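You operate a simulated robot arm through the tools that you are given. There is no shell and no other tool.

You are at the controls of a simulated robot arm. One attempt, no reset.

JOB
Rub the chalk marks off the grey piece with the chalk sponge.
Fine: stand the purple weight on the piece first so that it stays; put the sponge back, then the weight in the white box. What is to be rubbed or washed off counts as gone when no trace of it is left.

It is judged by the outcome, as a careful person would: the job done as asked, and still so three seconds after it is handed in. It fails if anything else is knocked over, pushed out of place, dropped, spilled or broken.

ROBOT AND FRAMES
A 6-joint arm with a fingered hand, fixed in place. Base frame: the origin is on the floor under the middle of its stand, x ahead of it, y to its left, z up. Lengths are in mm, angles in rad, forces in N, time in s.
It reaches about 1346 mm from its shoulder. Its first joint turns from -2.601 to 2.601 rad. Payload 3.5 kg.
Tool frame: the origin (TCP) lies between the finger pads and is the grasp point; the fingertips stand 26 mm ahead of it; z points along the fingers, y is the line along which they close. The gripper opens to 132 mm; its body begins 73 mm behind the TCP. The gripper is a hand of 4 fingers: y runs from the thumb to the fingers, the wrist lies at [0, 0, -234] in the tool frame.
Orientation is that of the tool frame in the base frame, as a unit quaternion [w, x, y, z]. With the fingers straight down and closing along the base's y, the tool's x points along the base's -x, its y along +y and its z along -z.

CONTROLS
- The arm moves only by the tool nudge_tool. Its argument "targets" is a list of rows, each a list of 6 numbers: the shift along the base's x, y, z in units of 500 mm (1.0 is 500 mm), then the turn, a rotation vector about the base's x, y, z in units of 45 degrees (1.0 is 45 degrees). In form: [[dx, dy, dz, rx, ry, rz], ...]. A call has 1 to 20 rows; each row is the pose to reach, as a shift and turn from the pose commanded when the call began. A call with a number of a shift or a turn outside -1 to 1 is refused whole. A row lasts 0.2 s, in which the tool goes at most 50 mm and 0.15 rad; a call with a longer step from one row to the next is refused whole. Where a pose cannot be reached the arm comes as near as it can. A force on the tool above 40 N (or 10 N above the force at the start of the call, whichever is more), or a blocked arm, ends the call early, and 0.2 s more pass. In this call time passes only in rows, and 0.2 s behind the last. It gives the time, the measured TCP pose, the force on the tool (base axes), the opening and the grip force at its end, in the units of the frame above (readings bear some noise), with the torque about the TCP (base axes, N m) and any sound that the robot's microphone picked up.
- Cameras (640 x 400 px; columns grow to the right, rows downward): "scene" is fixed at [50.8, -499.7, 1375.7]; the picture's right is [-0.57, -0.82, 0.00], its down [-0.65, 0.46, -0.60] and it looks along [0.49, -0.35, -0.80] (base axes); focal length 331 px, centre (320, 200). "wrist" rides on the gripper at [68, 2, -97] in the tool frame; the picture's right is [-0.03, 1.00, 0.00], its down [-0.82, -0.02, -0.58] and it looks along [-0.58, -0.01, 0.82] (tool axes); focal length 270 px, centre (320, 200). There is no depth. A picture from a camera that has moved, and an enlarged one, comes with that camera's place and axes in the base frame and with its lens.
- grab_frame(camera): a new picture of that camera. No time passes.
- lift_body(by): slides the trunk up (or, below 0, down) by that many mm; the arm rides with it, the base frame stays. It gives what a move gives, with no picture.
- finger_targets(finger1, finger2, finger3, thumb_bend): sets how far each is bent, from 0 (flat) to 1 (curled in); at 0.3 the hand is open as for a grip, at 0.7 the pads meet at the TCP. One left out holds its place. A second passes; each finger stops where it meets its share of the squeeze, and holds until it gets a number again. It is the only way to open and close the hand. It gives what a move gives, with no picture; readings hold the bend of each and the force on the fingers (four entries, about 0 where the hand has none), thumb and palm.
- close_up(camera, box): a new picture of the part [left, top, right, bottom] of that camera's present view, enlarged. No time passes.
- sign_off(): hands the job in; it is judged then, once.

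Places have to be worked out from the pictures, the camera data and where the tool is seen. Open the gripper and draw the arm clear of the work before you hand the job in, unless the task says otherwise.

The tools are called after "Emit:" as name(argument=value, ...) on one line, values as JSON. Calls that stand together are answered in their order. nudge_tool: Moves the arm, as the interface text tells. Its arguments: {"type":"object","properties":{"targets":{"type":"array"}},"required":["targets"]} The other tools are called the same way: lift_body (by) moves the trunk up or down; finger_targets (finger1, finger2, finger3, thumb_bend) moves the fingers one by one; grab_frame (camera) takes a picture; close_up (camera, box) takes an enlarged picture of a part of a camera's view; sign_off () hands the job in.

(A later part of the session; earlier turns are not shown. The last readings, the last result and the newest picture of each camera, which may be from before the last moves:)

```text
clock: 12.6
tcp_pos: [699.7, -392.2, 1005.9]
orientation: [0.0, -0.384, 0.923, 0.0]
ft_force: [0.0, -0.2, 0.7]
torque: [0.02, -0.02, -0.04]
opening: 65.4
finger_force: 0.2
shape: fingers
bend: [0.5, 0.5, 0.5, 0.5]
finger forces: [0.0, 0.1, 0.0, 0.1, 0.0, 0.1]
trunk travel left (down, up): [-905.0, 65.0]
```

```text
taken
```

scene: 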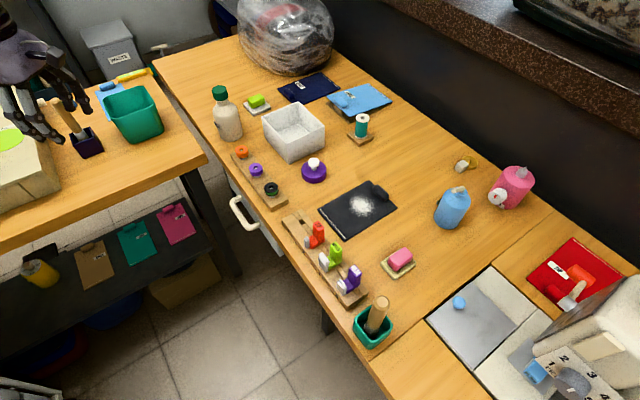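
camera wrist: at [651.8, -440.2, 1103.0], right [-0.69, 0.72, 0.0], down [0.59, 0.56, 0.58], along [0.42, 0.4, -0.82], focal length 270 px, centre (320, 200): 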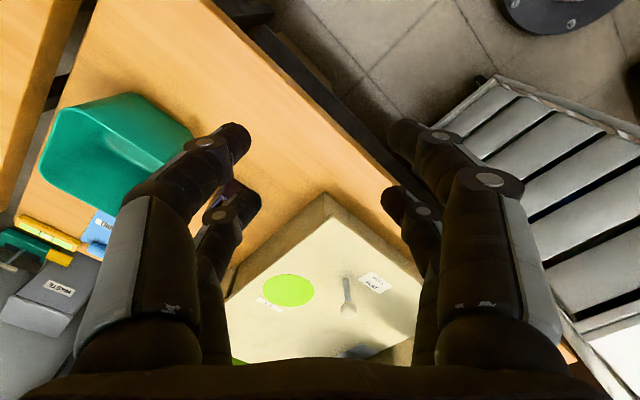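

I'll enlarge the labels on the box top.

Emit:
close_up(camera="wrist", box=[220, 190, 440, 370])

Emit:
close_up(camera="scene", box=[90, 50, 170, 110])

Emit:
close_up(camera="wrist", box=[0, 200, 130, 340])

Emit:
close_up(camera="scene", box=[0, 230, 100, 310])

```text
2.22 times, centred on (330, 280) of wrist
camera zoom: at [651.8, -440.2, 1103.0], right [-0.69, 0.72, 0.0], down [0.59, 0.56, 0.58], along [0.42, 0.4, -0.82], focal length 601 px, centre (298, 22)
```

zoom: 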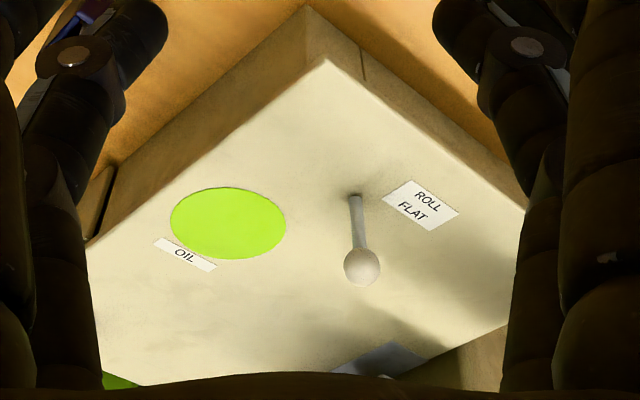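

```text
6.67 times, centred on (130, 80) of scene
camera zoom: at [50.8, -499.7, 1375.7], right [-0.57, -0.82, 0.0], down [-0.65, 0.46, -0.6], along [0.49, -0.35, -0.8], focal length 2207 px, centre (1587, 1000)
```

zoom: 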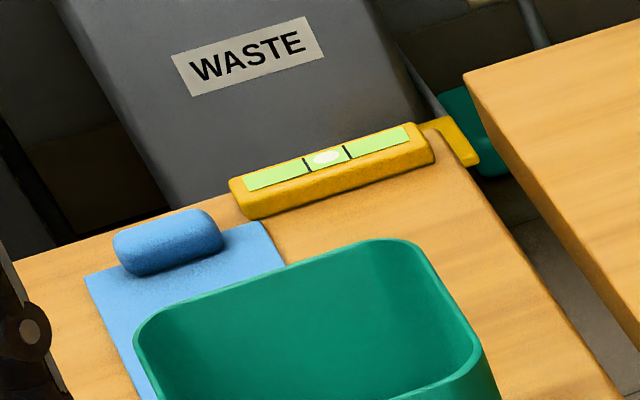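

```text
2.86 times, centred on (65, 270) of wrist
camera zoom: at [651.8, -440.2, 1103.0], right [-0.69, 0.72, 0.0], down [0.59, 0.56, 0.58], along [0.42, 0.4, -0.82], focal length 772 px, centre (1049, 0)
```

zoom: 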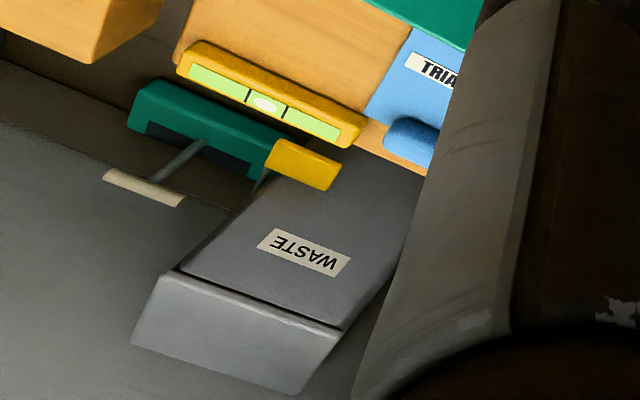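

```text
5.00 times, centred on (50, 270) of scene
camera zoom: at [50.8, -499.7, 1375.7], right [-0.57, -0.82, 0.0], down [-0.65, 0.46, -0.6], along [0.49, -0.35, -0.8], focal length 1655 px, centre (1670, -150)
```

zoom: 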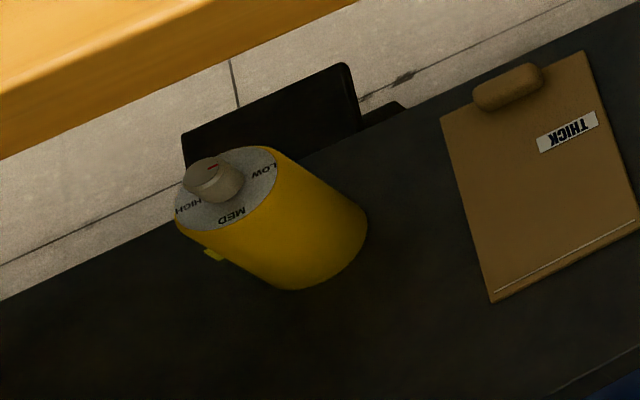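

Lime matches the "OIL" mark, which suggests the lime sponge is for oil. I'd still like to see the hidden (−y) faces of the pink sponge for a label, so I'll travel at this height to the wall side and look back.

Emit:
nudge_tool(targets=[[-0.04, -0.04, 0, 0, 0, 0.1], [-0.09, -0.1, 0, 0, 0, 0.2], [-0.14, -0.16, 0, 0, 0, 0.3], [-0.19, -0.22, 0, 0, 0, 0.4], [-0.25, -0.28, 0, 0, 0, 0.52], [-0.31, -0.34, 0, 0, 0, 0.64], [-0.37, -0.4, 0, 0, 0, 0.76], [-0.43, -0.46, 0, 0, 0, 0.88], [-0.48, -0.52, 0, 0, 0, 1.0]])

Emit:
nudge_tool(targets=[[-0.05, -0.05, 0, 0, 0, 0], [-0.1, -0.11, 0, 0, 0, 0], [-0.16, -0.17, 0, 0, 0, 0], [-0.22, -0.23, 0, 0, 0, 0], [-0.28, -0.29, 0, 0, 0, 0], [-0.34, -0.35, 0, 0, 0, 0], [-0.4, -0.41, 0, 0, 0, 0], [-0.46, -0.47, 0, 0, 0, 0], [-0.5, -0.53, 0, 0, 0, 0], [-0.51, -0.57, 0, 0, 0, 0]])

Emit:
grab_frame(camera="wrist")

```text
clock: 14.6
tcp_pos: [663.7, -387.6, 1011.7]
orientation: [-0.072, -0.457, 0.882, -0.09]
ft_force: [-0.9, -0.8, -1.1]
torque: [0.11, -0.02, 0.01]
opening: 65.6
finger_force: 0.1
shape: fingers
bend: [0.5, 0.5, 0.5, 0.5]
finger forces: [0.1, 0.1, 0.0, 0.0, 0.0, 0.1]
out of reach, approached as far as the arm can: row 2, 3, 4, 5, 6, 7, 8, 9
trunk travel left (down, up): [-905.0, 65.0]
```

```text
clock: 16.8
tcp_pos: [545.9, -546.7, 1018.4]
orientation: [-0.102, -0.347, 0.923, -0.127]
ft_force: [-0.3, -1.2, 0.4]
torque: [0.0, 0.01, 0.01]
opening: 65.6
finger_force: 0.0
shape: fingers
bend: [0.5, 0.5, 0.5, 0.5]
finger forces: [0.0, 0.1, 0.1, 0.0, 0.1, 0.0]
out of reach, approached as far as the arm can: row 1, 2, 3, 4, 5, 6, 7, 8, 9, 10
trunk travel left (down, up): [-905.0, 65.0]
```

```text
taken
camera wrist: at [506.1, -558.5, 1128.8], right [-0.65, 0.74, -0.17], down [0.67, 0.66, 0.32], along [0.35, 0.1, -0.93], focal length 270 px, centre (320, 200)
```

wrist: 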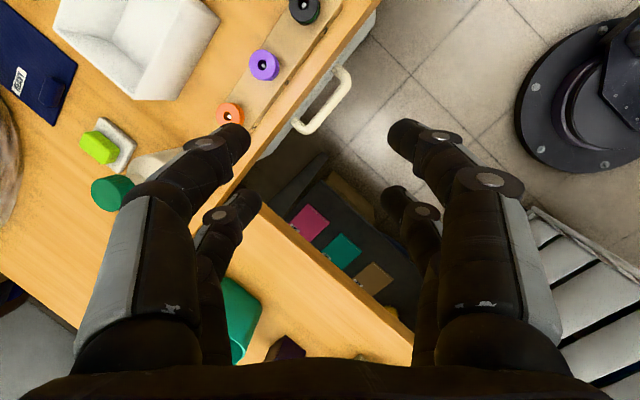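

Yaw beyond about +45° is out of reach here and the tool tilted. I'll turn back to straight-down with zero yaw (computed rotation correction) while moving toward mid-table.

Emit:
nudge_tool(targets=[[0.0, 0.0, 0.0, 0.0415, -0.0333, -0.1133], [0.0, 0.0, -0.004, 0.083, -0.0666, -0.2267], [0.0, 0.0, -0.008, 0.1244, -0.0999, -0.34], [-0.02, -0.02, -0.012, 0.1659, -0.1332, -0.4534], [-0.04, -0.04, -0.016, 0.2074, -0.1665, -0.5667], [-0.06, -0.06, -0.02, 0.2489, -0.1998, -0.68], [-0.08, -0.08, -0.024, 0.2903, -0.2331, -0.7934], [-0.1, -0.1, -0.026, 0.3318, -0.2664, -0.9067]])

```text
clock: 18.6
tcp_pos: [496.8, -595.4, 1005.5]
orientation: [-0.001, 0.0, 1.0, 0.001]
ft_force: [0.1, 0.1, -0.4]
torque: [0.02, 0.01, 0.02]
opening: 66.2
finger_force: 0.1
shape: fingers
bend: [0.5, 0.5, 0.5, 0.5]
finger forces: [0.1, 0.0, 0.1, 0.0, 0.0, 0.0]
out of reach, approached as far as the arm can: row 8
trunk travel left (down, up): [-905.0, 65.0]
```

Recovered to straight-down. Now I'll go to (218,-960) with zero yaw so that the wrist camera can see the wall-side face of the pink sponge.

Emit:
nudge_tool(targets=[[-0.03, -0.04, 0, 0, 0, 0], [-0.08, -0.11, 0, 0, 0, 0], [-0.13, -0.18, 0, 0, 0, 0], [-0.18, -0.25, 0, 0, 0, 0], [-0.23, -0.32, 0, 0, 0, 0], [-0.28, -0.39, 0, 0, 0, 0], [-0.34, -0.46, 0, 0, 0, 0], [-0.4, -0.53, 0, 0, 0, 0], [-0.46, -0.6, 0, 0, 0, 0], [-0.51, -0.66, 0, 0, 0, 0], [-0.54, -0.71, 0, 0, 0, 0], [-0.558, -0.73, 0, 0, 0, 0]])

Emit:
grab_frame(camera="wrist")

Emit:
grab_frame(camera="scene")

```text
clock: 21.2
tcp_pos: [217.9, -960.8, 1005.4]
orientation: [-0.001, -0.001, 1.0, 0.0]
ft_force: [-0.9, 0.1, 0.8]
torque: [-0.03, 0.0, -0.02]
opening: 66.0
finger_force: 0.0
shape: fingers
bend: [0.5, 0.5, 0.5, 0.5]
finger forces: [0.0, 0.1, 0.1, 0.0, 0.0, 0.0]
trunk travel left (down, up): [-905.0, 65.0]
```

```text
taken
camera wrist: at [150.3, -960.2, 1103.1], right [0.02, 1.0, 0.0], down [0.82, -0.02, 0.58], along [0.58, -0.01, -0.82], focal length 270 px, centre (320, 200)
```

wrist: 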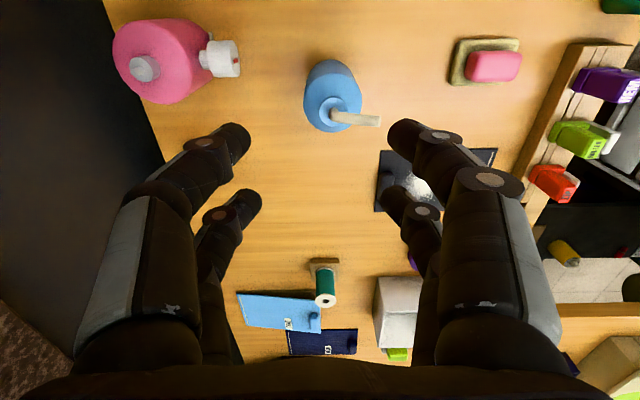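

```text
taken
```

scene: 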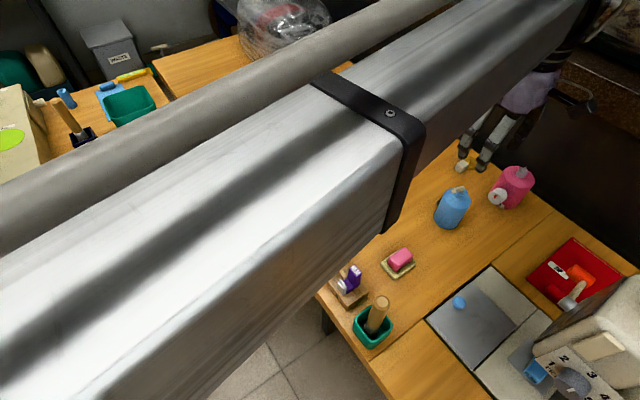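

Emit:
close_up(camera="wrist", box=[430, 20, 550, 100])

Emit:
close_up(camera="wrist", box=[100, 0, 260, 110])

Emit:
close_up(camera="wrist", box=[360, 130, 520, 230])

```text
5.00 times, centred on (490, 60) of wrist
camera zoom: at [150.3, -960.2, 1103.1], right [0.02, 1.0, 0.0], down [0.82, -0.02, 0.58], along [0.58, -0.01, -0.82], focal length 1351 px, centre (-530, 900)
```

zoom: 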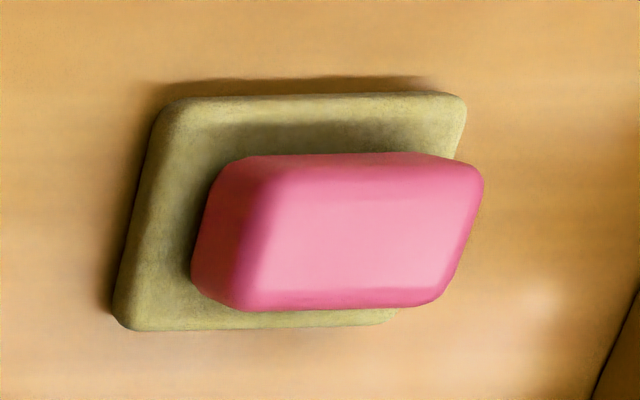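

```text
3.64 times, centred on (180, 55) of wrist
camera zoom: at [150.3, -960.2, 1103.1], right [0.02, 1.0, 0.0], down [0.82, -0.02, 0.58], along [0.58, -0.01, -0.82], focal length 983 px, centre (829, 727)
```

zoom: 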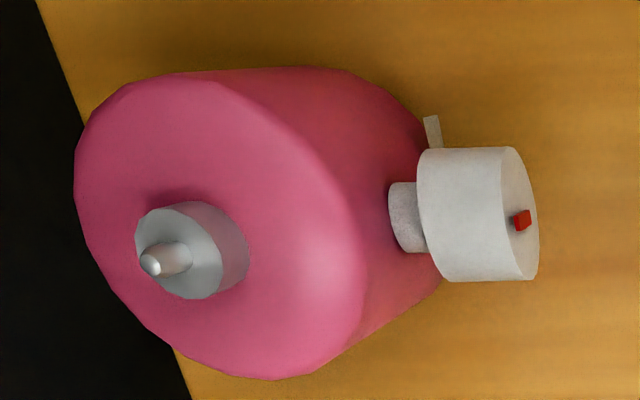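

```text
4.00 times, centred on (440, 180) of wrist
camera zoom: at [150.3, -960.2, 1103.1], right [0.02, 1.0, 0.0], down [0.82, -0.02, 0.58], along [0.58, -0.01, -0.82], focal length 1081 px, centre (-160, 280)
```

zoom: 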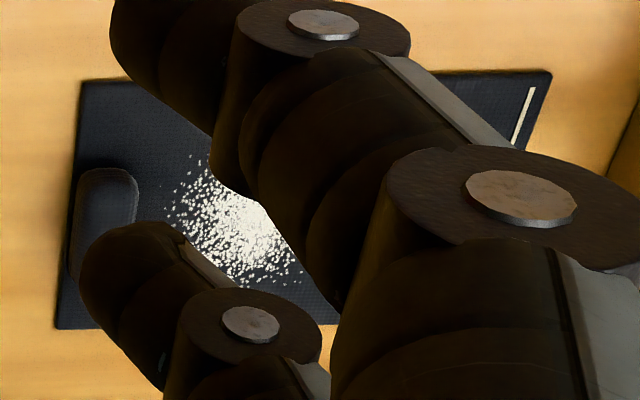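

No label on the pink sponge from any side. On my way back I'll look at the lime sponge's wall-side face too, with fingers flat so they don't block the view.

Emit:
nudge_tool(targets=[[0.05, 0, 0, 0, 0, 0], [0.13, 0, 0, 0, 0, 0], [0.22, 0, 0, 0, 0, 0], [0.31, 0, 0, 0, 0, 0], [0.4, 0, 0, 0, 0, 0], [0.49, 0, 0, 0, 0, 0], [0.58, 0, 0, 0, 0, 0], [0.67, 0, 0, 0, 0, 0], [0.76, 0, 0, 0, 0, 0], [0.84, 0, 0, 0, 0, 0], [0.9, 0, 0, 0, 0, 0], [0.94, 0, 0, 0, 0, 0]])

Emit:
finger_targets(finger1=0.1, finger2=0.1, finger3=0.1, thumb_bend=0.1)

Emit:
grab_frame(camera="wrist")

Emit:
close_up(camera="wrist", box=[380, 110, 520, 220])

```text
clock: 23.8
tcp_pos: [665.6, -926.7, 1005.9]
orientation: [-0.001, 0.001, 1.0, -0.001]
ft_force: [0.5, -0.1, 0.4]
torque: [0.06, 0.01, -0.02]
opening: 65.8
finger_force: 0.0
shape: fingers
bend: [0.5, 0.5, 0.5, 0.5]
finger forces: [0.0, 0.0, 0.1, 0.1, 0.0, 0.0]
out of reach, approached as far as the arm can: row 10, 11, 12
trunk travel left (down, up): [-905.0, 65.0]
```

```text
clock: 24.8
tcp_pos: [666.4, -928.3, 1005.6]
orientation: [0.0, 0.0, 1.0, 0.0]
ft_force: [0.1, 0.0, -0.1]
torque: [0.0, 0.02, 0.0]
opening: 172.9
finger_force: 0.0
shape: fingers
bend: [0.1, 0.1, 0.1, 0.1]
finger forces: [0.0, 0.0, 0.1, 0.0, 0.1, 0.0]
trunk travel left (down, up): [-905.0, 65.0]
```

```text
taken
camera wrist: at [597.9, -925.4, 1103.0], right [0.02, 1.0, 0.0], down [0.82, -0.02, 0.58], along [0.58, -0.02, -0.82], focal length 270 px, centre (320, 200)
```

wrist: 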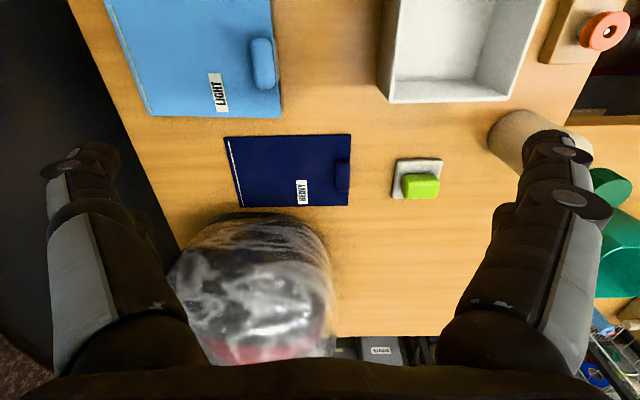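

```text
3.64 times, centred on (450, 165) of wrist
camera zoom: at [597.9, -925.4, 1103.0], right [0.02, 1.0, 0.0], down [0.82, -0.02, 0.58], along [0.58, -0.02, -0.82], focal length 983 px, centre (-153, 327)
```

zoom: 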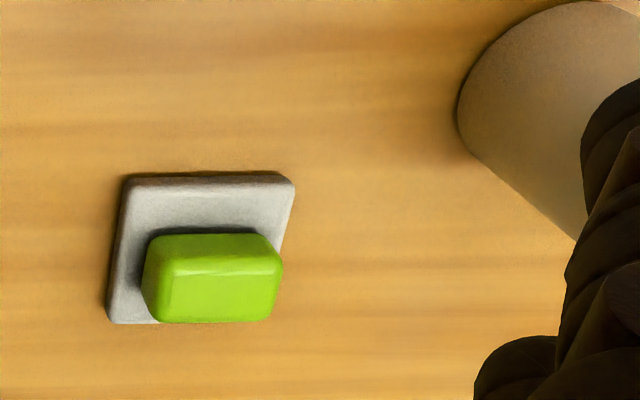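

No label there either. The lime one stands by the refill bottle and matches the lime OIL mark, while the pink one lies right by the chalked piece, so I take pink as the chalk sponge. Now I return over the weight with yaw −90°.

Emit:
nudge_tool(targets=[[-0.02, 0.01, 0, 0, 0, -0.14], [-0.06, 0.03, 0, 0, 0, -0.28], [-0.1, 0.05, 0, 0, 0, -0.42], [-0.14, 0.07, 0, 0, 0, -0.56], [-0.18, 0.09, 0, 0, 0, -0.7], [-0.21, 0.11, 0, 0, 0, -0.85], [-0.24, 0.13, 0, 0, 0, -1.0]])

Emit:
nudge_tool(targets=[[-0.02, 0.02, 0, 0, 0, -0.14], [-0.04, 0.04, 0, 0, 0, -0.28], [-0.06, 0.06, 0, 0, 0, -0.42], [-0.08, 0.08, 0, 0, 0, -0.56], [-0.09, 0.09, 0, 0, 0, -0.7], [-0.1, 0.1, 0, 0, 0, -0.85], [-0.103, 0.1, 0, 0, 0, -1.0]])

Emit:
grab_frame(camera="wrist")

```text
clock: 26.4
tcp_pos: [544.5, -861.2, 1004.2]
orientation: [-0.001, 0.382, 0.924, 0.0]
ft_force: [0.1, 0.1, 0.3]
torque: [-0.02, 0.02, 0.0]
opening: 172.9
finger_force: 0.0
shape: fingers
bend: [0.1, 0.1, 0.1, 0.1]
finger forces: [0.0, 0.0, 0.0, 0.0, 0.1, 0.0]
trunk travel left (down, up): [-905.0, 65.0]
```

```text
clock: 28.0
tcp_pos: [493.1, -812.5, 1006.9]
orientation: [0.0, 0.708, 0.706, 0.001]
ft_force: [-0.3, 0.9, 0.1]
torque: [0.02, -0.01, 0.01]
opening: 173.0
finger_force: 0.0
shape: fingers
bend: [0.1, 0.1, 0.1, 0.1]
finger forces: [0.1, 0.1, 0.0, 0.0, 0.0, 0.1]
trunk travel left (down, up): [-905.0, 65.0]
```

```text
taken
camera wrist: at [495.9, -744.3, 1103.1], right [1.0, -0.03, 0.0], down [-0.02, -0.82, 0.58], along [-0.02, -0.58, -0.82], focal length 270 px, centre (320, 200)
```

wrist: 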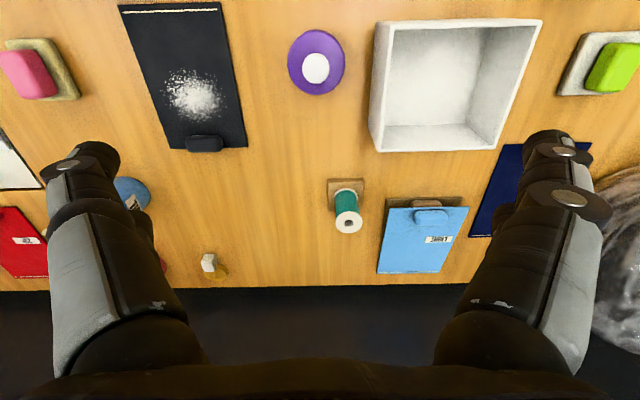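

Clear view now. I'll enlarge the weight, the piece and the box for accurate positions.

Emit:
close_up(camera="wrist", box=[270, 20, 370, 110])

Emit:
close_up(camera="wrist", box=[110, 0, 260, 160])

Emit:
close_up(camera="wrist", box=[360, 10, 550, 160])

Emit:
close_up(camera="scene", box=[290, 145, 340, 190])

Emit:
close_up(camera="scene", box=[250, 90, 340, 170])

```text
4.44 times, centred on (320, 65) of wrist
camera zoom: at [495.9, -744.3, 1103.1], right [1.0, -0.03, 0.0], down [-0.02, -0.82, 0.58], along [-0.02, -0.58, -0.82], focal length 1201 px, centre (320, 800)
```

zoom: 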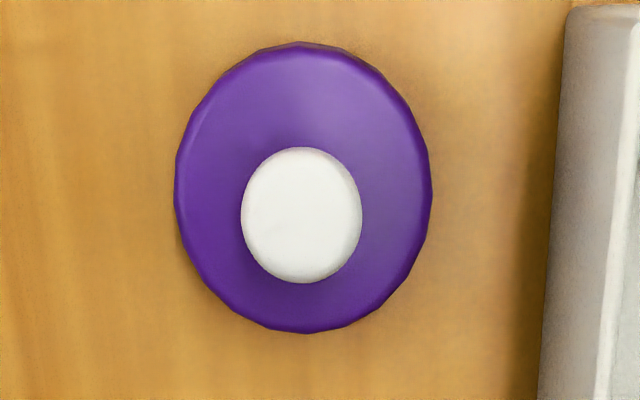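

```text
2.50 times, centred on (185, 80) of wrist
camera zoom: at [495.9, -744.3, 1103.1], right [1.0, -0.03, 0.0], down [-0.02, -0.82, 0.58], along [-0.02, -0.58, -0.82], focal length 676 px, centre (658, 500)
```

zoom: 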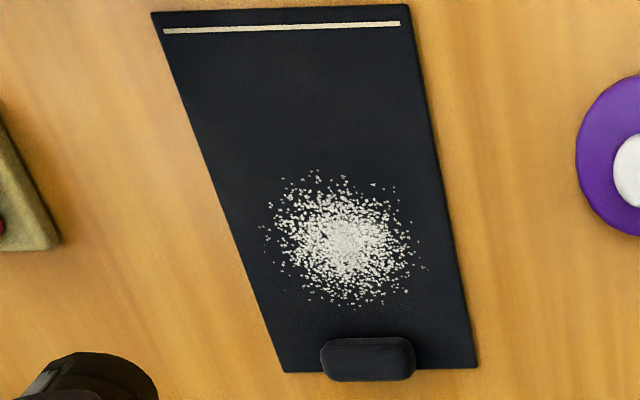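

```text
2.67 times, centred on (455, 85) of wrist
camera zoom: at [495.9, -744.3, 1103.1], right [1.0, -0.03, 0.0], down [-0.02, -0.82, 0.58], along [-0.02, -0.58, -0.82], focal length 721 px, centre (-40, 507)
```

zoom: 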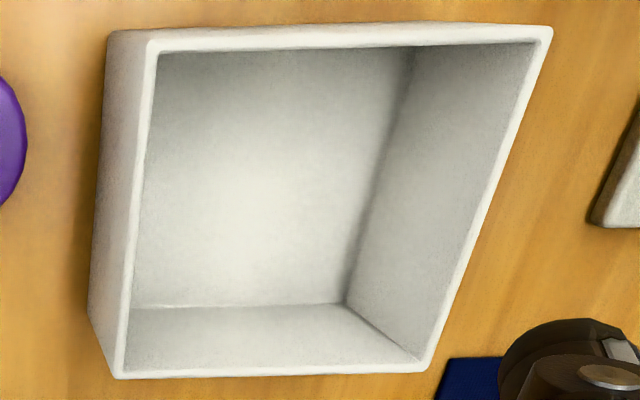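

```text
8.89 times, centred on (315, 168) of scene
camera zoom: at [50.8, -499.7, 1375.7], right [-0.57, -0.82, 0.0], down [-0.65, 0.46, -0.6], along [0.49, -0.35, -0.8], focal length 2942 px, centre (364, 489)
```

zoom: 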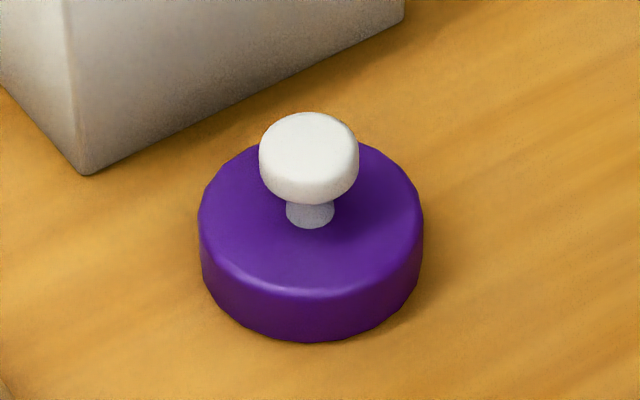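

```text
5.00 times, centred on (295, 130) of scene
camera zoom: at [50.8, -499.7, 1375.7], right [-0.57, -0.82, 0.0], down [-0.65, 0.46, -0.6], along [0.49, -0.35, -0.8], focal length 1655 px, centre (445, 550)
```

zoom: 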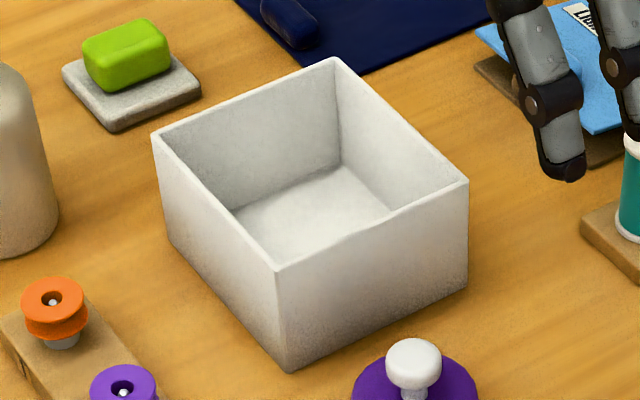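

Triangulating: weight axis at about (490.7,-788), disc radius 30 (z 782–804), white knob Ø26 at z≈813–826; table z≈782. I set all fingers to 0.55 and fine-align so that the finger1/thumb pair (about 22 mm toward +y of the TCP) is over the knob.

Emit:
finger_targets(finger1=0.55, finger2=0.55, finger3=0.55, thumb_bend=0.55)

Emit:
nudge_tool(targets=[[-0.0032, 0.0023, 0, 0, 0, 0], [-0.0064, 0.0046, 0, 0, 0, 0]])

Emit:
lift_body(by=-80)

Emit:
grab_frame(camera="wrist")

Emit:
grab_frame(camera="scene")

```text
clock: 29.0
tcp_pos: [493.5, -812.4, 1007.4]
orientation: [-0.001, 0.706, 0.708, 0.001]
ft_force: [0.1, 0.4, 0.7]
torque: [-0.02, -0.03, -0.01]
opening: 49.5
finger_force: 0.1
shape: fingers
bend: [0.55, 0.55, 0.55, 0.55]
finger forces: [0.1, 0.0, 0.1, 0.0, 0.0, 0.0]
trunk travel left (down, up): [-905.0, 65.0]
```

```text
clock: 29.6
tcp_pos: [490.8, -810.5, 1006.2]
orientation: [-0.001, 0.706, 0.708, 0.001]
ft_force: [-0.4, 0.0, 0.4]
torque: [0.01, 0.0, 0.03]
opening: 49.4
finger_force: 0.1
shape: fingers
bend: [0.55, 0.55, 0.55, 0.55]
finger forces: [0.1, 0.0, 0.0, 0.0, 0.0, 0.0]
trunk travel left (down, up): [-905.0, 65.0]
```

```text
clock: 30.8
tcp_pos: [490.6, -810.8, 925.5]
orientation: [-0.001, 0.706, 0.708, 0.0]
ft_force: [-0.6, -0.2, 0.6]
torque: [-0.02, -0.01, 0.0]
opening: 49.8
finger_force: 0.0
shape: fingers
bend: [0.55, 0.55, 0.55, 0.55]
finger forces: [0.0, 0.0, 0.0, 0.1, 0.0, 0.0]
trunk travel left (down, up): [-825.0, 145.0]
```

```text
taken
camera wrist: at [492.7, -742.0, 1023.2], right [1.0, -0.02, 0.0], down [-0.02, -0.82, 0.58], along [-0.01, -0.58, -0.82], focal length 270 px, centre (320, 200)
```

wrist: 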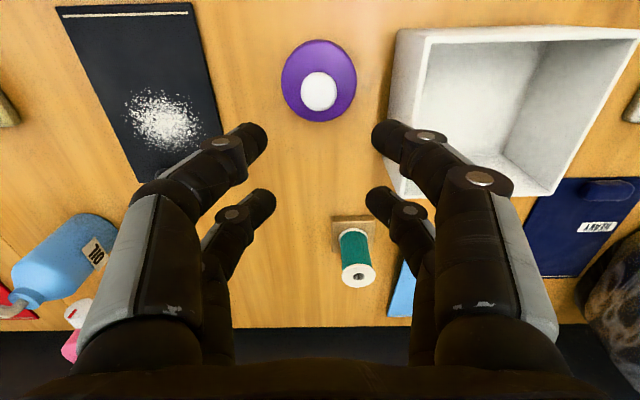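

```text
taken
```

scene: 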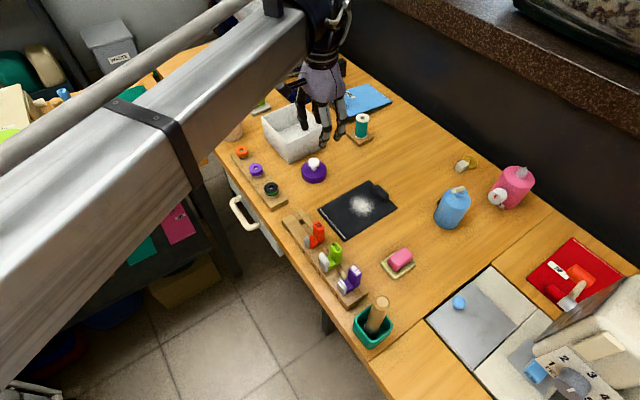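

The knob at (491,-789) lines up with the gap between finger1 and thumb. Lowering in steps toward the grasp height (TCP ≈ 834).

Emit:
lift_body(by=-70)

Emit:
grab_frame(camera="wrist")

Emit:
close_up(camera="scene", box=[270, 90, 370, 190])

```text
clock: 31.9
tcp_pos: [489.4, -809.1, 856.2]
orientation: [0.0, 0.707, 0.707, 0.0]
ft_force: [0.2, -0.3, 0.2]
torque: [-0.05, -0.02, -0.01]
opening: 49.8
finger_force: 0.1
shape: fingers
bend: [0.55, 0.55, 0.55, 0.55]
finger forces: [0.0, 0.0, 0.0, 0.0, 0.0, 0.1]
trunk travel left (down, up): [-755.0, 215.0]
```

```text
taken
camera wrist: at [492.7, -742.0, 953.2], right [1.0, -0.02, 0.0], down [-0.02, -0.82, 0.58], along [-0.01, -0.58, -0.82], focal length 270 px, centre (320, 200)
```

wrist: 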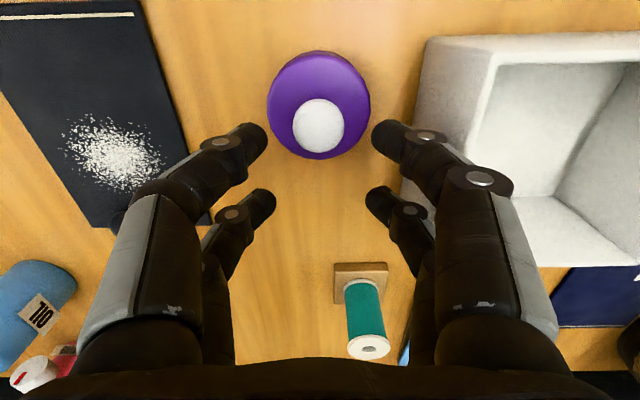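

```text
4.00 times, centred on (320, 140) of scene
camera zoom: at [50.8, -499.7, 1375.7], right [-0.57, -0.82, 0.0], down [-0.65, 0.46, -0.6], along [0.49, -0.35, -0.8], focal length 1324 px, centre (320, 440)
```

zoom: 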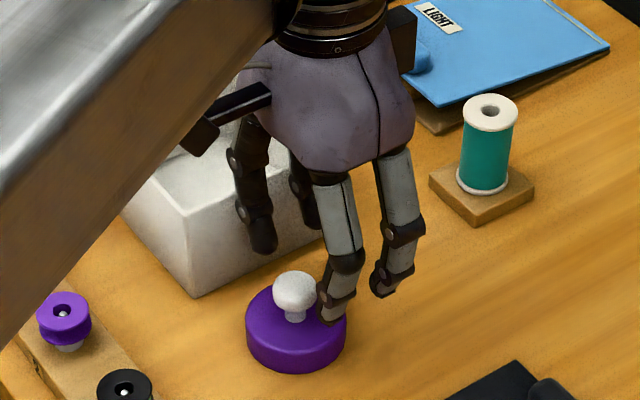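

Still aligned; TCP at 856. Lowering the last 22 mm so the tips sit just above the disc, beside the knob.

Emit:
lift_body(by=-22)

Emit:
grab_frame(camera="wrist")

Emit:
close_up(camera="scene", box=[270, 90, 370, 190])

```text
clock: 32.5
tcp_pos: [489.9, -810.0, 833.6]
orientation: [-0.001, 0.706, 0.708, 0.0]
ft_force: [0.0, -0.2, -0.3]
torque: [0.03, 0.01, -0.02]
opening: 49.6
finger_force: 0.0
shape: fingers
bend: [0.55, 0.55, 0.55, 0.55]
finger forces: [0.0, 0.0, 0.0, 0.0, 0.0, 0.0]
trunk travel left (down, up): [-733.0, 237.0]
```

```text
taken
camera wrist: at [492.8, -742.0, 931.1], right [1.0, -0.02, 0.0], down [-0.02, -0.82, 0.58], along [-0.01, -0.58, -0.82], focal length 270 px, centre (320, 200)
```

wrist: 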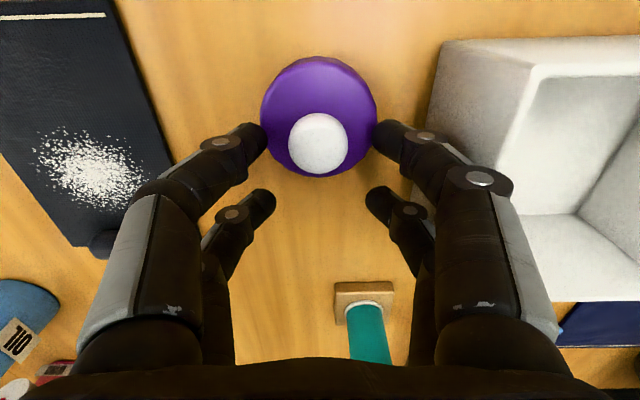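

```text
4.00 times, centred on (320, 140) of scene
camera zoom: at [50.8, -499.7, 1375.7], right [-0.57, -0.82, 0.0], down [-0.65, 0.46, -0.6], along [0.49, -0.35, -0.8], focal length 1324 px, centre (320, 440)
```

zoom: 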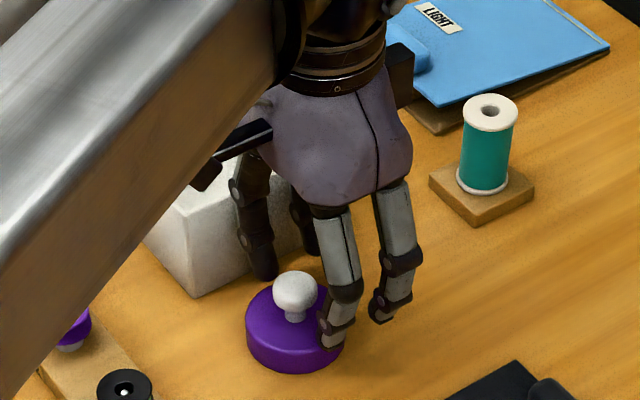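

Tips flank the knob with only ~2 mm offset in y; I'll shift −2 mm and then close finger1 and thumb on the knob.

Emit:
nudge_tool(targets=[[0.0, -0.002, 0, 0, 0, 0], [0.0, -0.004, 0, 0, 0, 0]])

Emit:
finger_targets(finger1=0.68, thumb_bend=0.68)

Emit:
grab_frame(camera="wrist")

Emit:
close_up(camera="scene", box=[270, 90, 370, 190])

```text
clock: 33.1
tcp_pos: [490.6, -812.3, 834.1]
orientation: [0.0, 0.707, 0.708, 0.001]
ft_force: [1.0, 0.2, 0.2]
torque: [-0.01, 0.0, 0.02]
opening: 49.6
finger_force: 0.1
shape: fingers
bend: [0.55, 0.55, 0.55, 0.55]
finger forces: [0.0, 0.0, 0.1, 0.1, 0.1, 0.0]
trunk travel left (down, up): [-733.0, 237.0]
```

```text
clock: 34.1
tcp_pos: [489.7, -812.5, 833.3]
orientation: [0.0, 0.707, 0.708, 0.0]
ft_force: [0.6, -0.5, 0.1]
torque: [-0.05, 0.01, 0.01]
opening: 18.4
finger_force: 3.1
shape: fingers
bend: [0.64, 0.55, 0.55, 0.66]
finger forces: [3.2, 0.1, 0.0, 0.0, 3.5, 0.0]
trunk travel left (down, up): [-733.0, 237.0]
```

```text
taken
camera wrist: at [492.9, -743.9, 931.0], right [1.0, -0.02, 0.0], down [-0.02, -0.82, 0.58], along [-0.01, -0.58, -0.82], focal length 270 px, centre (320, 200)
```

wrist: 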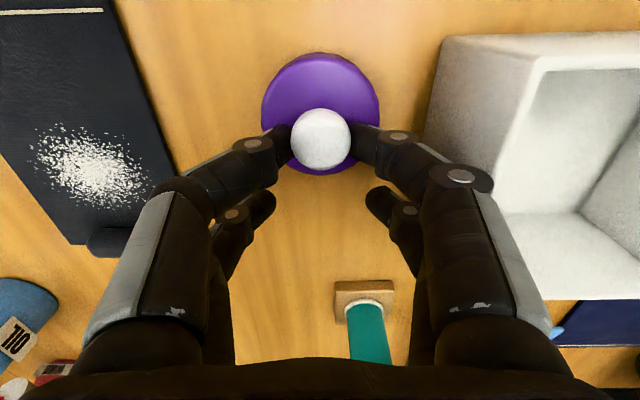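

```text
4.00 times, centred on (320, 140) of scene
camera zoom: at [50.8, -499.7, 1375.7], right [-0.57, -0.82, 0.0], down [-0.65, 0.46, -0.6], along [0.49, -0.35, -0.8], focal length 1324 px, centre (320, 440)
```

zoom: 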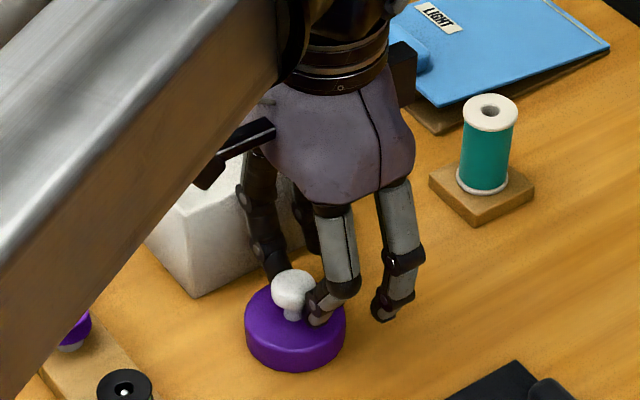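

The tips closed under the knob's head (opening 18 mm, ~3 N each). I'll lift slightly to test.

Emit:
lift_body(by=8)

Emit:
close_up(camera="scene", box=[270, 90, 370, 190])

Emit:
grab_frame(camera="wrist")

```text
clock: 34.7
tcp_pos: [490.9, -812.1, 841.5]
orientation: [0.0, 0.707, 0.707, 0.001]
ft_force: [0.6, 0.3, -2.7]
torque: [-0.06, -0.02, 0.02]
opening: 18.4
finger_force: 3.2
shape: fingers
bend: [0.64, 0.55, 0.55, 0.66]
finger forces: [3.2, 0.0, 0.0, 0.0, 3.5, 0.0]
trunk travel left (down, up): [-741.0, 229.0]
```

```text
4.00 times, centred on (320, 140) of scene
camera zoom: at [50.8, -499.7, 1375.7], right [-0.57, -0.82, 0.0], down [-0.65, 0.46, -0.6], along [0.49, -0.35, -0.8], focal length 1324 px, centre (320, 440)
```

zoom: 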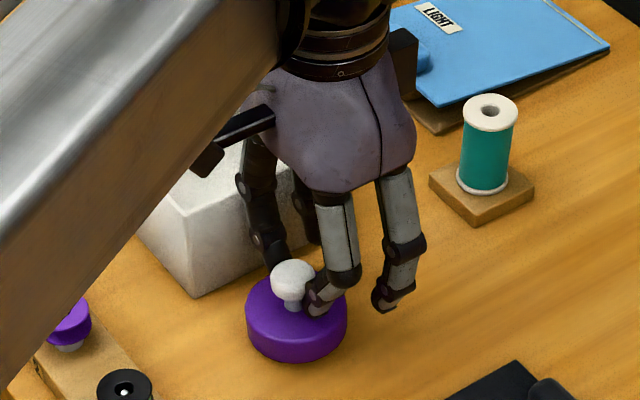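

```text
taken
camera wrist: at [492.9, -744.0, 939.0], right [1.0, -0.02, 0.0], down [-0.02, -0.82, 0.58], along [-0.01, -0.58, -0.82], focal length 270 px, centre (320, 200)
```

wrist: 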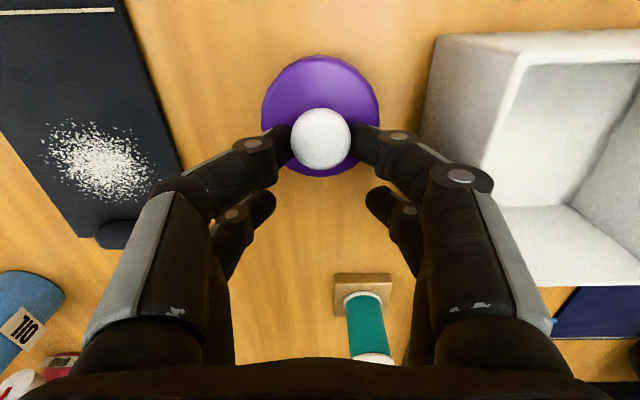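

The weight is lifted cleanly (~0.27 kg). I raise it some more, then carry it to over the near end of the grey piece at about (351,-754), which leaves the chalk (y −792…−851) free.

Emit:
lift_body(by=22)

Emit:
nudge_tool(targets=[[-0.02, 0.005, 0, 0, 0, 0], [-0.06, 0.015, 0, 0, 0, 0], [-0.1, 0.025, 0, 0, 0, 0], [-0.14, 0.035, 0, 0, 0, 0], [-0.18, 0.045, 0, 0, 0, 0], [-0.22, 0.055, 0, 0, 0, 0], [-0.25, 0.063, 0, 0, 0, 0], [-0.27, 0.068, 0, 0, 0, 0], [-0.282, 0.07, 0, 0, 0, 0]])

Emit:
grab_frame(camera="wrist")

Emit:
grab_frame(camera="scene")

```text
clock: 35.4
tcp_pos: [490.0, -811.7, 864.5]
orientation: [0.0, 0.707, 0.707, 0.0]
ft_force: [-1.0, 0.5, -2.0]
torque: [-0.01, -0.05, 0.01]
opening: 18.8
finger_force: 3.2
shape: fingers
bend: [0.64, 0.55, 0.55, 0.66]
finger forces: [3.1, 0.0, 0.0, 0.1, 3.5, 0.0]
trunk travel left (down, up): [-763.0, 207.0]
```

```text
clock: 37.4
tcp_pos: [349.8, -777.4, 862.8]
orientation: [-0.001, 0.707, 0.708, 0.0]
ft_force: [0.2, -0.3, -2.4]
torque: [-0.05, -0.01, -0.01]
opening: 18.3
finger_force: 3.2
shape: fingers
bend: [0.64, 0.55, 0.55, 0.66]
finger forces: [3.1, 0.0, 0.0, 0.0, 3.4, 0.0]
trunk travel left (down, up): [-763.0, 207.0]
```

```text
taken
camera wrist: at [351.8, -708.9, 961.0], right [1.0, -0.02, 0.0], down [-0.02, -0.82, 0.58], along [-0.01, -0.58, -0.82], focal length 270 px, centre (320, 200)
```

wrist: 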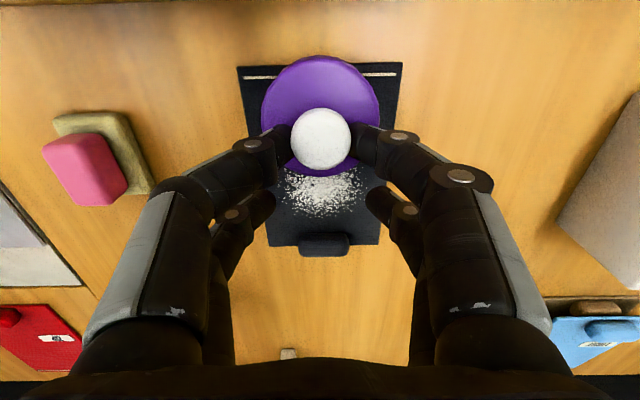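

```text
taken
```

scene: 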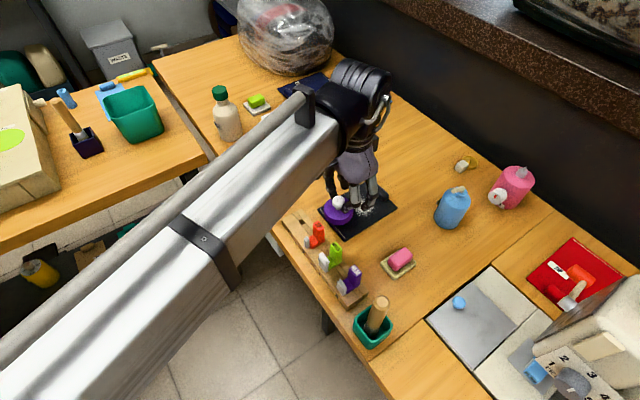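

Positioned over the piece's near end (piece edge y≈−736, chalk clear). Lowering toward the fabric.

Emit:
lift_body(by=-24)

Emit:
lift_body(by=-2)

Emit:
close_up(camera="scene", box=[300, 160, 420, 260])

Emit:
grab_frame(camera="wrist")

```text
clock: 38.1
tcp_pos: [350.8, -777.3, 838.9]
orientation: [-0.001, 0.706, 0.708, 0.001]
ft_force: [-0.5, -0.7, -2.1]
torque: [-0.03, 0.0, 0.0]
opening: 18.7
finger_force: 3.4
shape: fingers
bend: [0.64, 0.55, 0.55, 0.66]
finger forces: [3.1, 0.0, 0.1, 0.1, 3.3, 0.1]
trunk travel left (down, up): [-739.0, 231.0]
```

```text
clock: 38.6
tcp_pos: [348.6, -776.2, 837.7]
orientation: [-0.001, 0.707, 0.708, 0.001]
ft_force: [-0.5, -0.4, -1.5]
torque: [-0.03, 0.0, -0.01]
opening: 18.2
finger_force: 2.9
shape: fingers
bend: [0.64, 0.55, 0.55, 0.66]
finger forces: [2.9, 0.0, 0.0, 0.1, 3.3, 0.1]
trunk travel left (down, up): [-737.0, 233.0]
```

```text
4.00 times, centred on (360, 210) of scene
camera zoom: at [50.8, -499.7, 1375.7], right [-0.57, -0.82, 0.0], down [-0.65, 0.46, -0.6], along [0.49, -0.35, -0.8], focal length 1324 px, centre (160, 160)
```

zoom: 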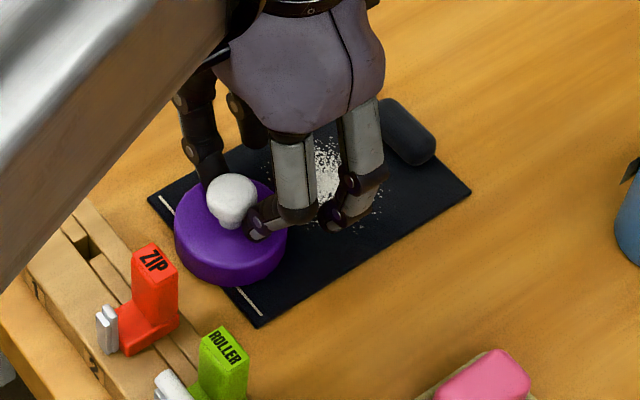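

```text
taken
camera wrist: at [352.0, -708.9, 935.0], right [1.0, -0.02, 0.0], down [-0.02, -0.82, 0.58], along [-0.01, -0.58, -0.82], focal length 270 px, centre (320, 200)
```

wrist: 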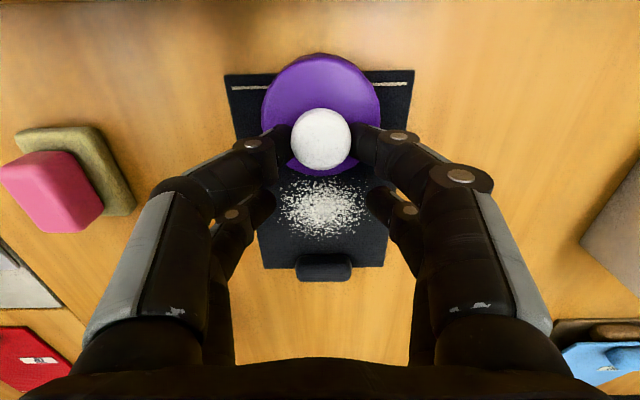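

Load is beginning to transfer (−2.1 → −1.5 N). Lowering a bit more.

Emit:
lift_body(by=-1)

Emit:
lift_body(by=-1)

```text
clock: 39.1
tcp_pos: [349.5, -776.1, 836.5]
orientation: [-0.001, 0.707, 0.707, 0.001]
ft_force: [-0.6, -0.6, -1.4]
torque: [-0.01, 0.04, 0.03]
opening: 17.9
finger_force: 2.8
shape: fingers
bend: [0.64, 0.55, 0.55, 0.66]
finger forces: [2.7, 0.0, 0.0, 0.0, 3.1, 0.0]
trunk travel left (down, up): [-736.0, 234.0]
```

```text
clock: 39.6
tcp_pos: [349.2, -776.4, 835.9]
orientation: [-0.001, 0.706, 0.708, 0.0]
ft_force: [-1.0, -0.4, 0.7]
torque: [0.03, 0.01, 0.02]
opening: 17.2
finger_force: 2.5
shape: fingers
bend: [0.65, 0.55, 0.55, 0.67]
finger forces: [2.4, 0.0, 0.0, 0.0, 2.8, 0.0]
trunk travel left (down, up): [-735.0, 235.0]
```

The weight now rests on the fabric (fabric about 2 mm thick). Releasing and rising.

Emit:
finger_targets(finger1=0.55, thumb_bend=0.55)

Emit:
grab_frame(camera="wrist")

Emit:
lift_body(by=90)

Emit:
grab_frame(camera="wrist")

Emit:
close_up(camera="scene", box=[300, 160, 420, 260])

```text
clock: 40.6
tcp_pos: [349.2, -777.3, 836.2]
orientation: [0.0, 0.706, 0.708, 0.0]
ft_force: [-1.3, -0.7, -0.1]
torque: [0.02, -0.03, 0.0]
opening: 48.5
finger_force: 0.0
shape: fingers
bend: [0.55, 0.55, 0.55, 0.55]
finger forces: [0.0, 0.1, 0.0, 0.0, 0.1, 0.0]
trunk travel left (down, up): [-735.0, 235.0]
```

```text
taken
camera wrist: at [352.0, -708.8, 933.1], right [1.0, -0.02, 0.0], down [-0.02, -0.82, 0.58], along [-0.01, -0.58, -0.82], focal length 270 px, centre (320, 200)
```

wrist: 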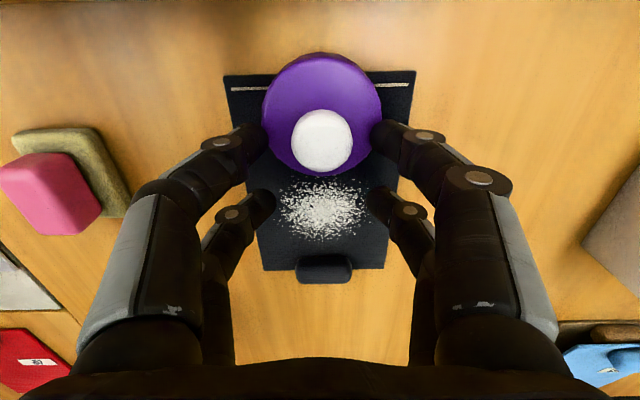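

```text
clock: 41.9
tcp_pos: [348.7, -777.0, 927.0]
orientation: [-0.001, 0.707, 0.707, 0.001]
ft_force: [0.3, 0.4, -0.3]
torque: [-0.01, 0.04, 0.0]
opening: 48.6
finger_force: 0.0
shape: fingers
bend: [0.55, 0.55, 0.55, 0.55]
finger forces: [0.0, 0.0, 0.0, 0.1, 0.1, 0.0]
trunk travel left (down, up): [-825.0, 145.0]
```

```text
taken
camera wrist: at [352.0, -708.9, 1023.1], right [1.0, -0.02, 0.0], down [-0.02, -0.82, 0.58], along [-0.01, -0.58, -0.82], focal length 270 px, centre (320, 200)
```

wrist: 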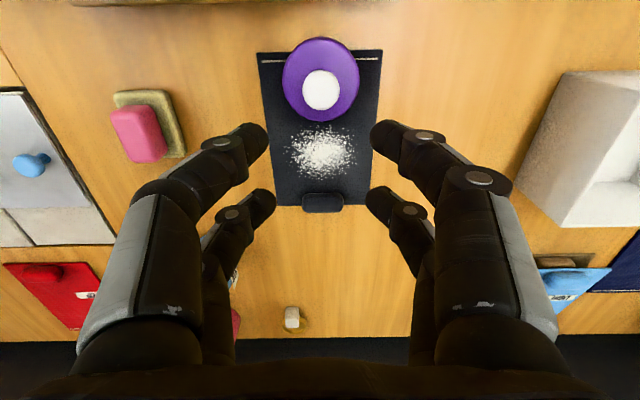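

```text
4.00 times, centred on (360, 210) of scene
camera zoom: at [50.8, -499.7, 1375.7], right [-0.57, -0.82, 0.0], down [-0.65, 0.46, -0.6], along [0.49, -0.35, -0.8], focal length 1324 px, centre (160, 160)
```

zoom: 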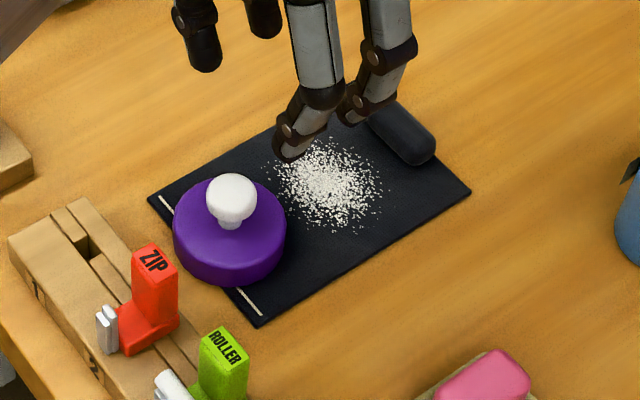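

The weight stands on the piece with all chalk exposed. Next I hover over the pink sponge and measure it closely.

Emit:
nudge_tool(targets=[[-0.03, -0.01, 0, 0, 0, 0], [-0.09, -0.025, 0, 0, 0, 0], [-0.15, -0.04, 0, 0, 0, 0], [-0.21, -0.055, 0, 0, 0, 0], [-0.26, -0.067, 0, 0, 0, 0], [-0.296, -0.074, 0, 0, 0, 0]])

Emit:
grab_frame(camera="wrist")

Emit:
close_up(camera="wrist", box=[260, 20, 380, 140])

Emit:
grab_frame(camera="scene")

```text
clock: 43.3
tcp_pos: [201.7, -813.2, 926.6]
orientation: [-0.001, 0.707, 0.708, 0.001]
ft_force: [0.5, -0.2, -0.6]
torque: [0.0, -0.02, 0.01]
opening: 48.5
finger_force: 0.0
shape: fingers
bend: [0.55, 0.55, 0.55, 0.55]
finger forces: [0.0, 0.1, 0.0, 0.0, 0.1, 0.1]
trunk travel left (down, up): [-825.0, 145.0]
```

```text
taken
camera wrist: at [203.5, -746.0, 1023.1], right [1.0, -0.02, 0.0], down [-0.02, -0.82, 0.58], along [-0.01, -0.58, -0.82], focal length 270 px, centre (320, 200)
```

wrist: 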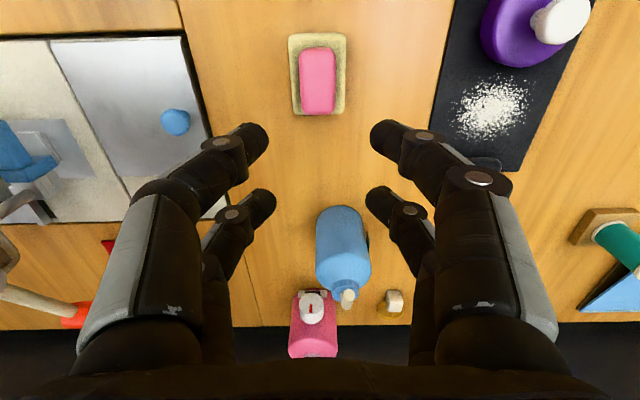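

```text
3.33 times, centred on (320, 80) of wrist
camera zoom: at [203.5, -746.0, 1023.1], right [1.0, -0.02, 0.0], down [-0.02, -0.82, 0.58], along [-0.01, -0.58, -0.82], focal length 901 px, centre (320, 600)
```

zoom: 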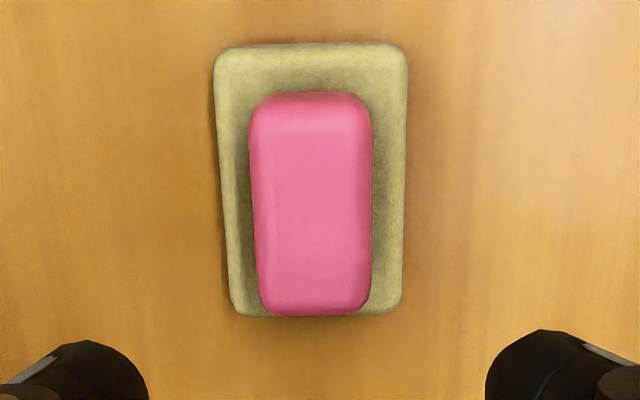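

```text
taken
```

scene: 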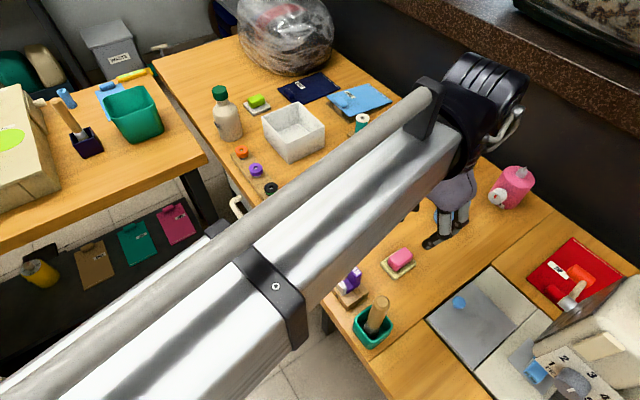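

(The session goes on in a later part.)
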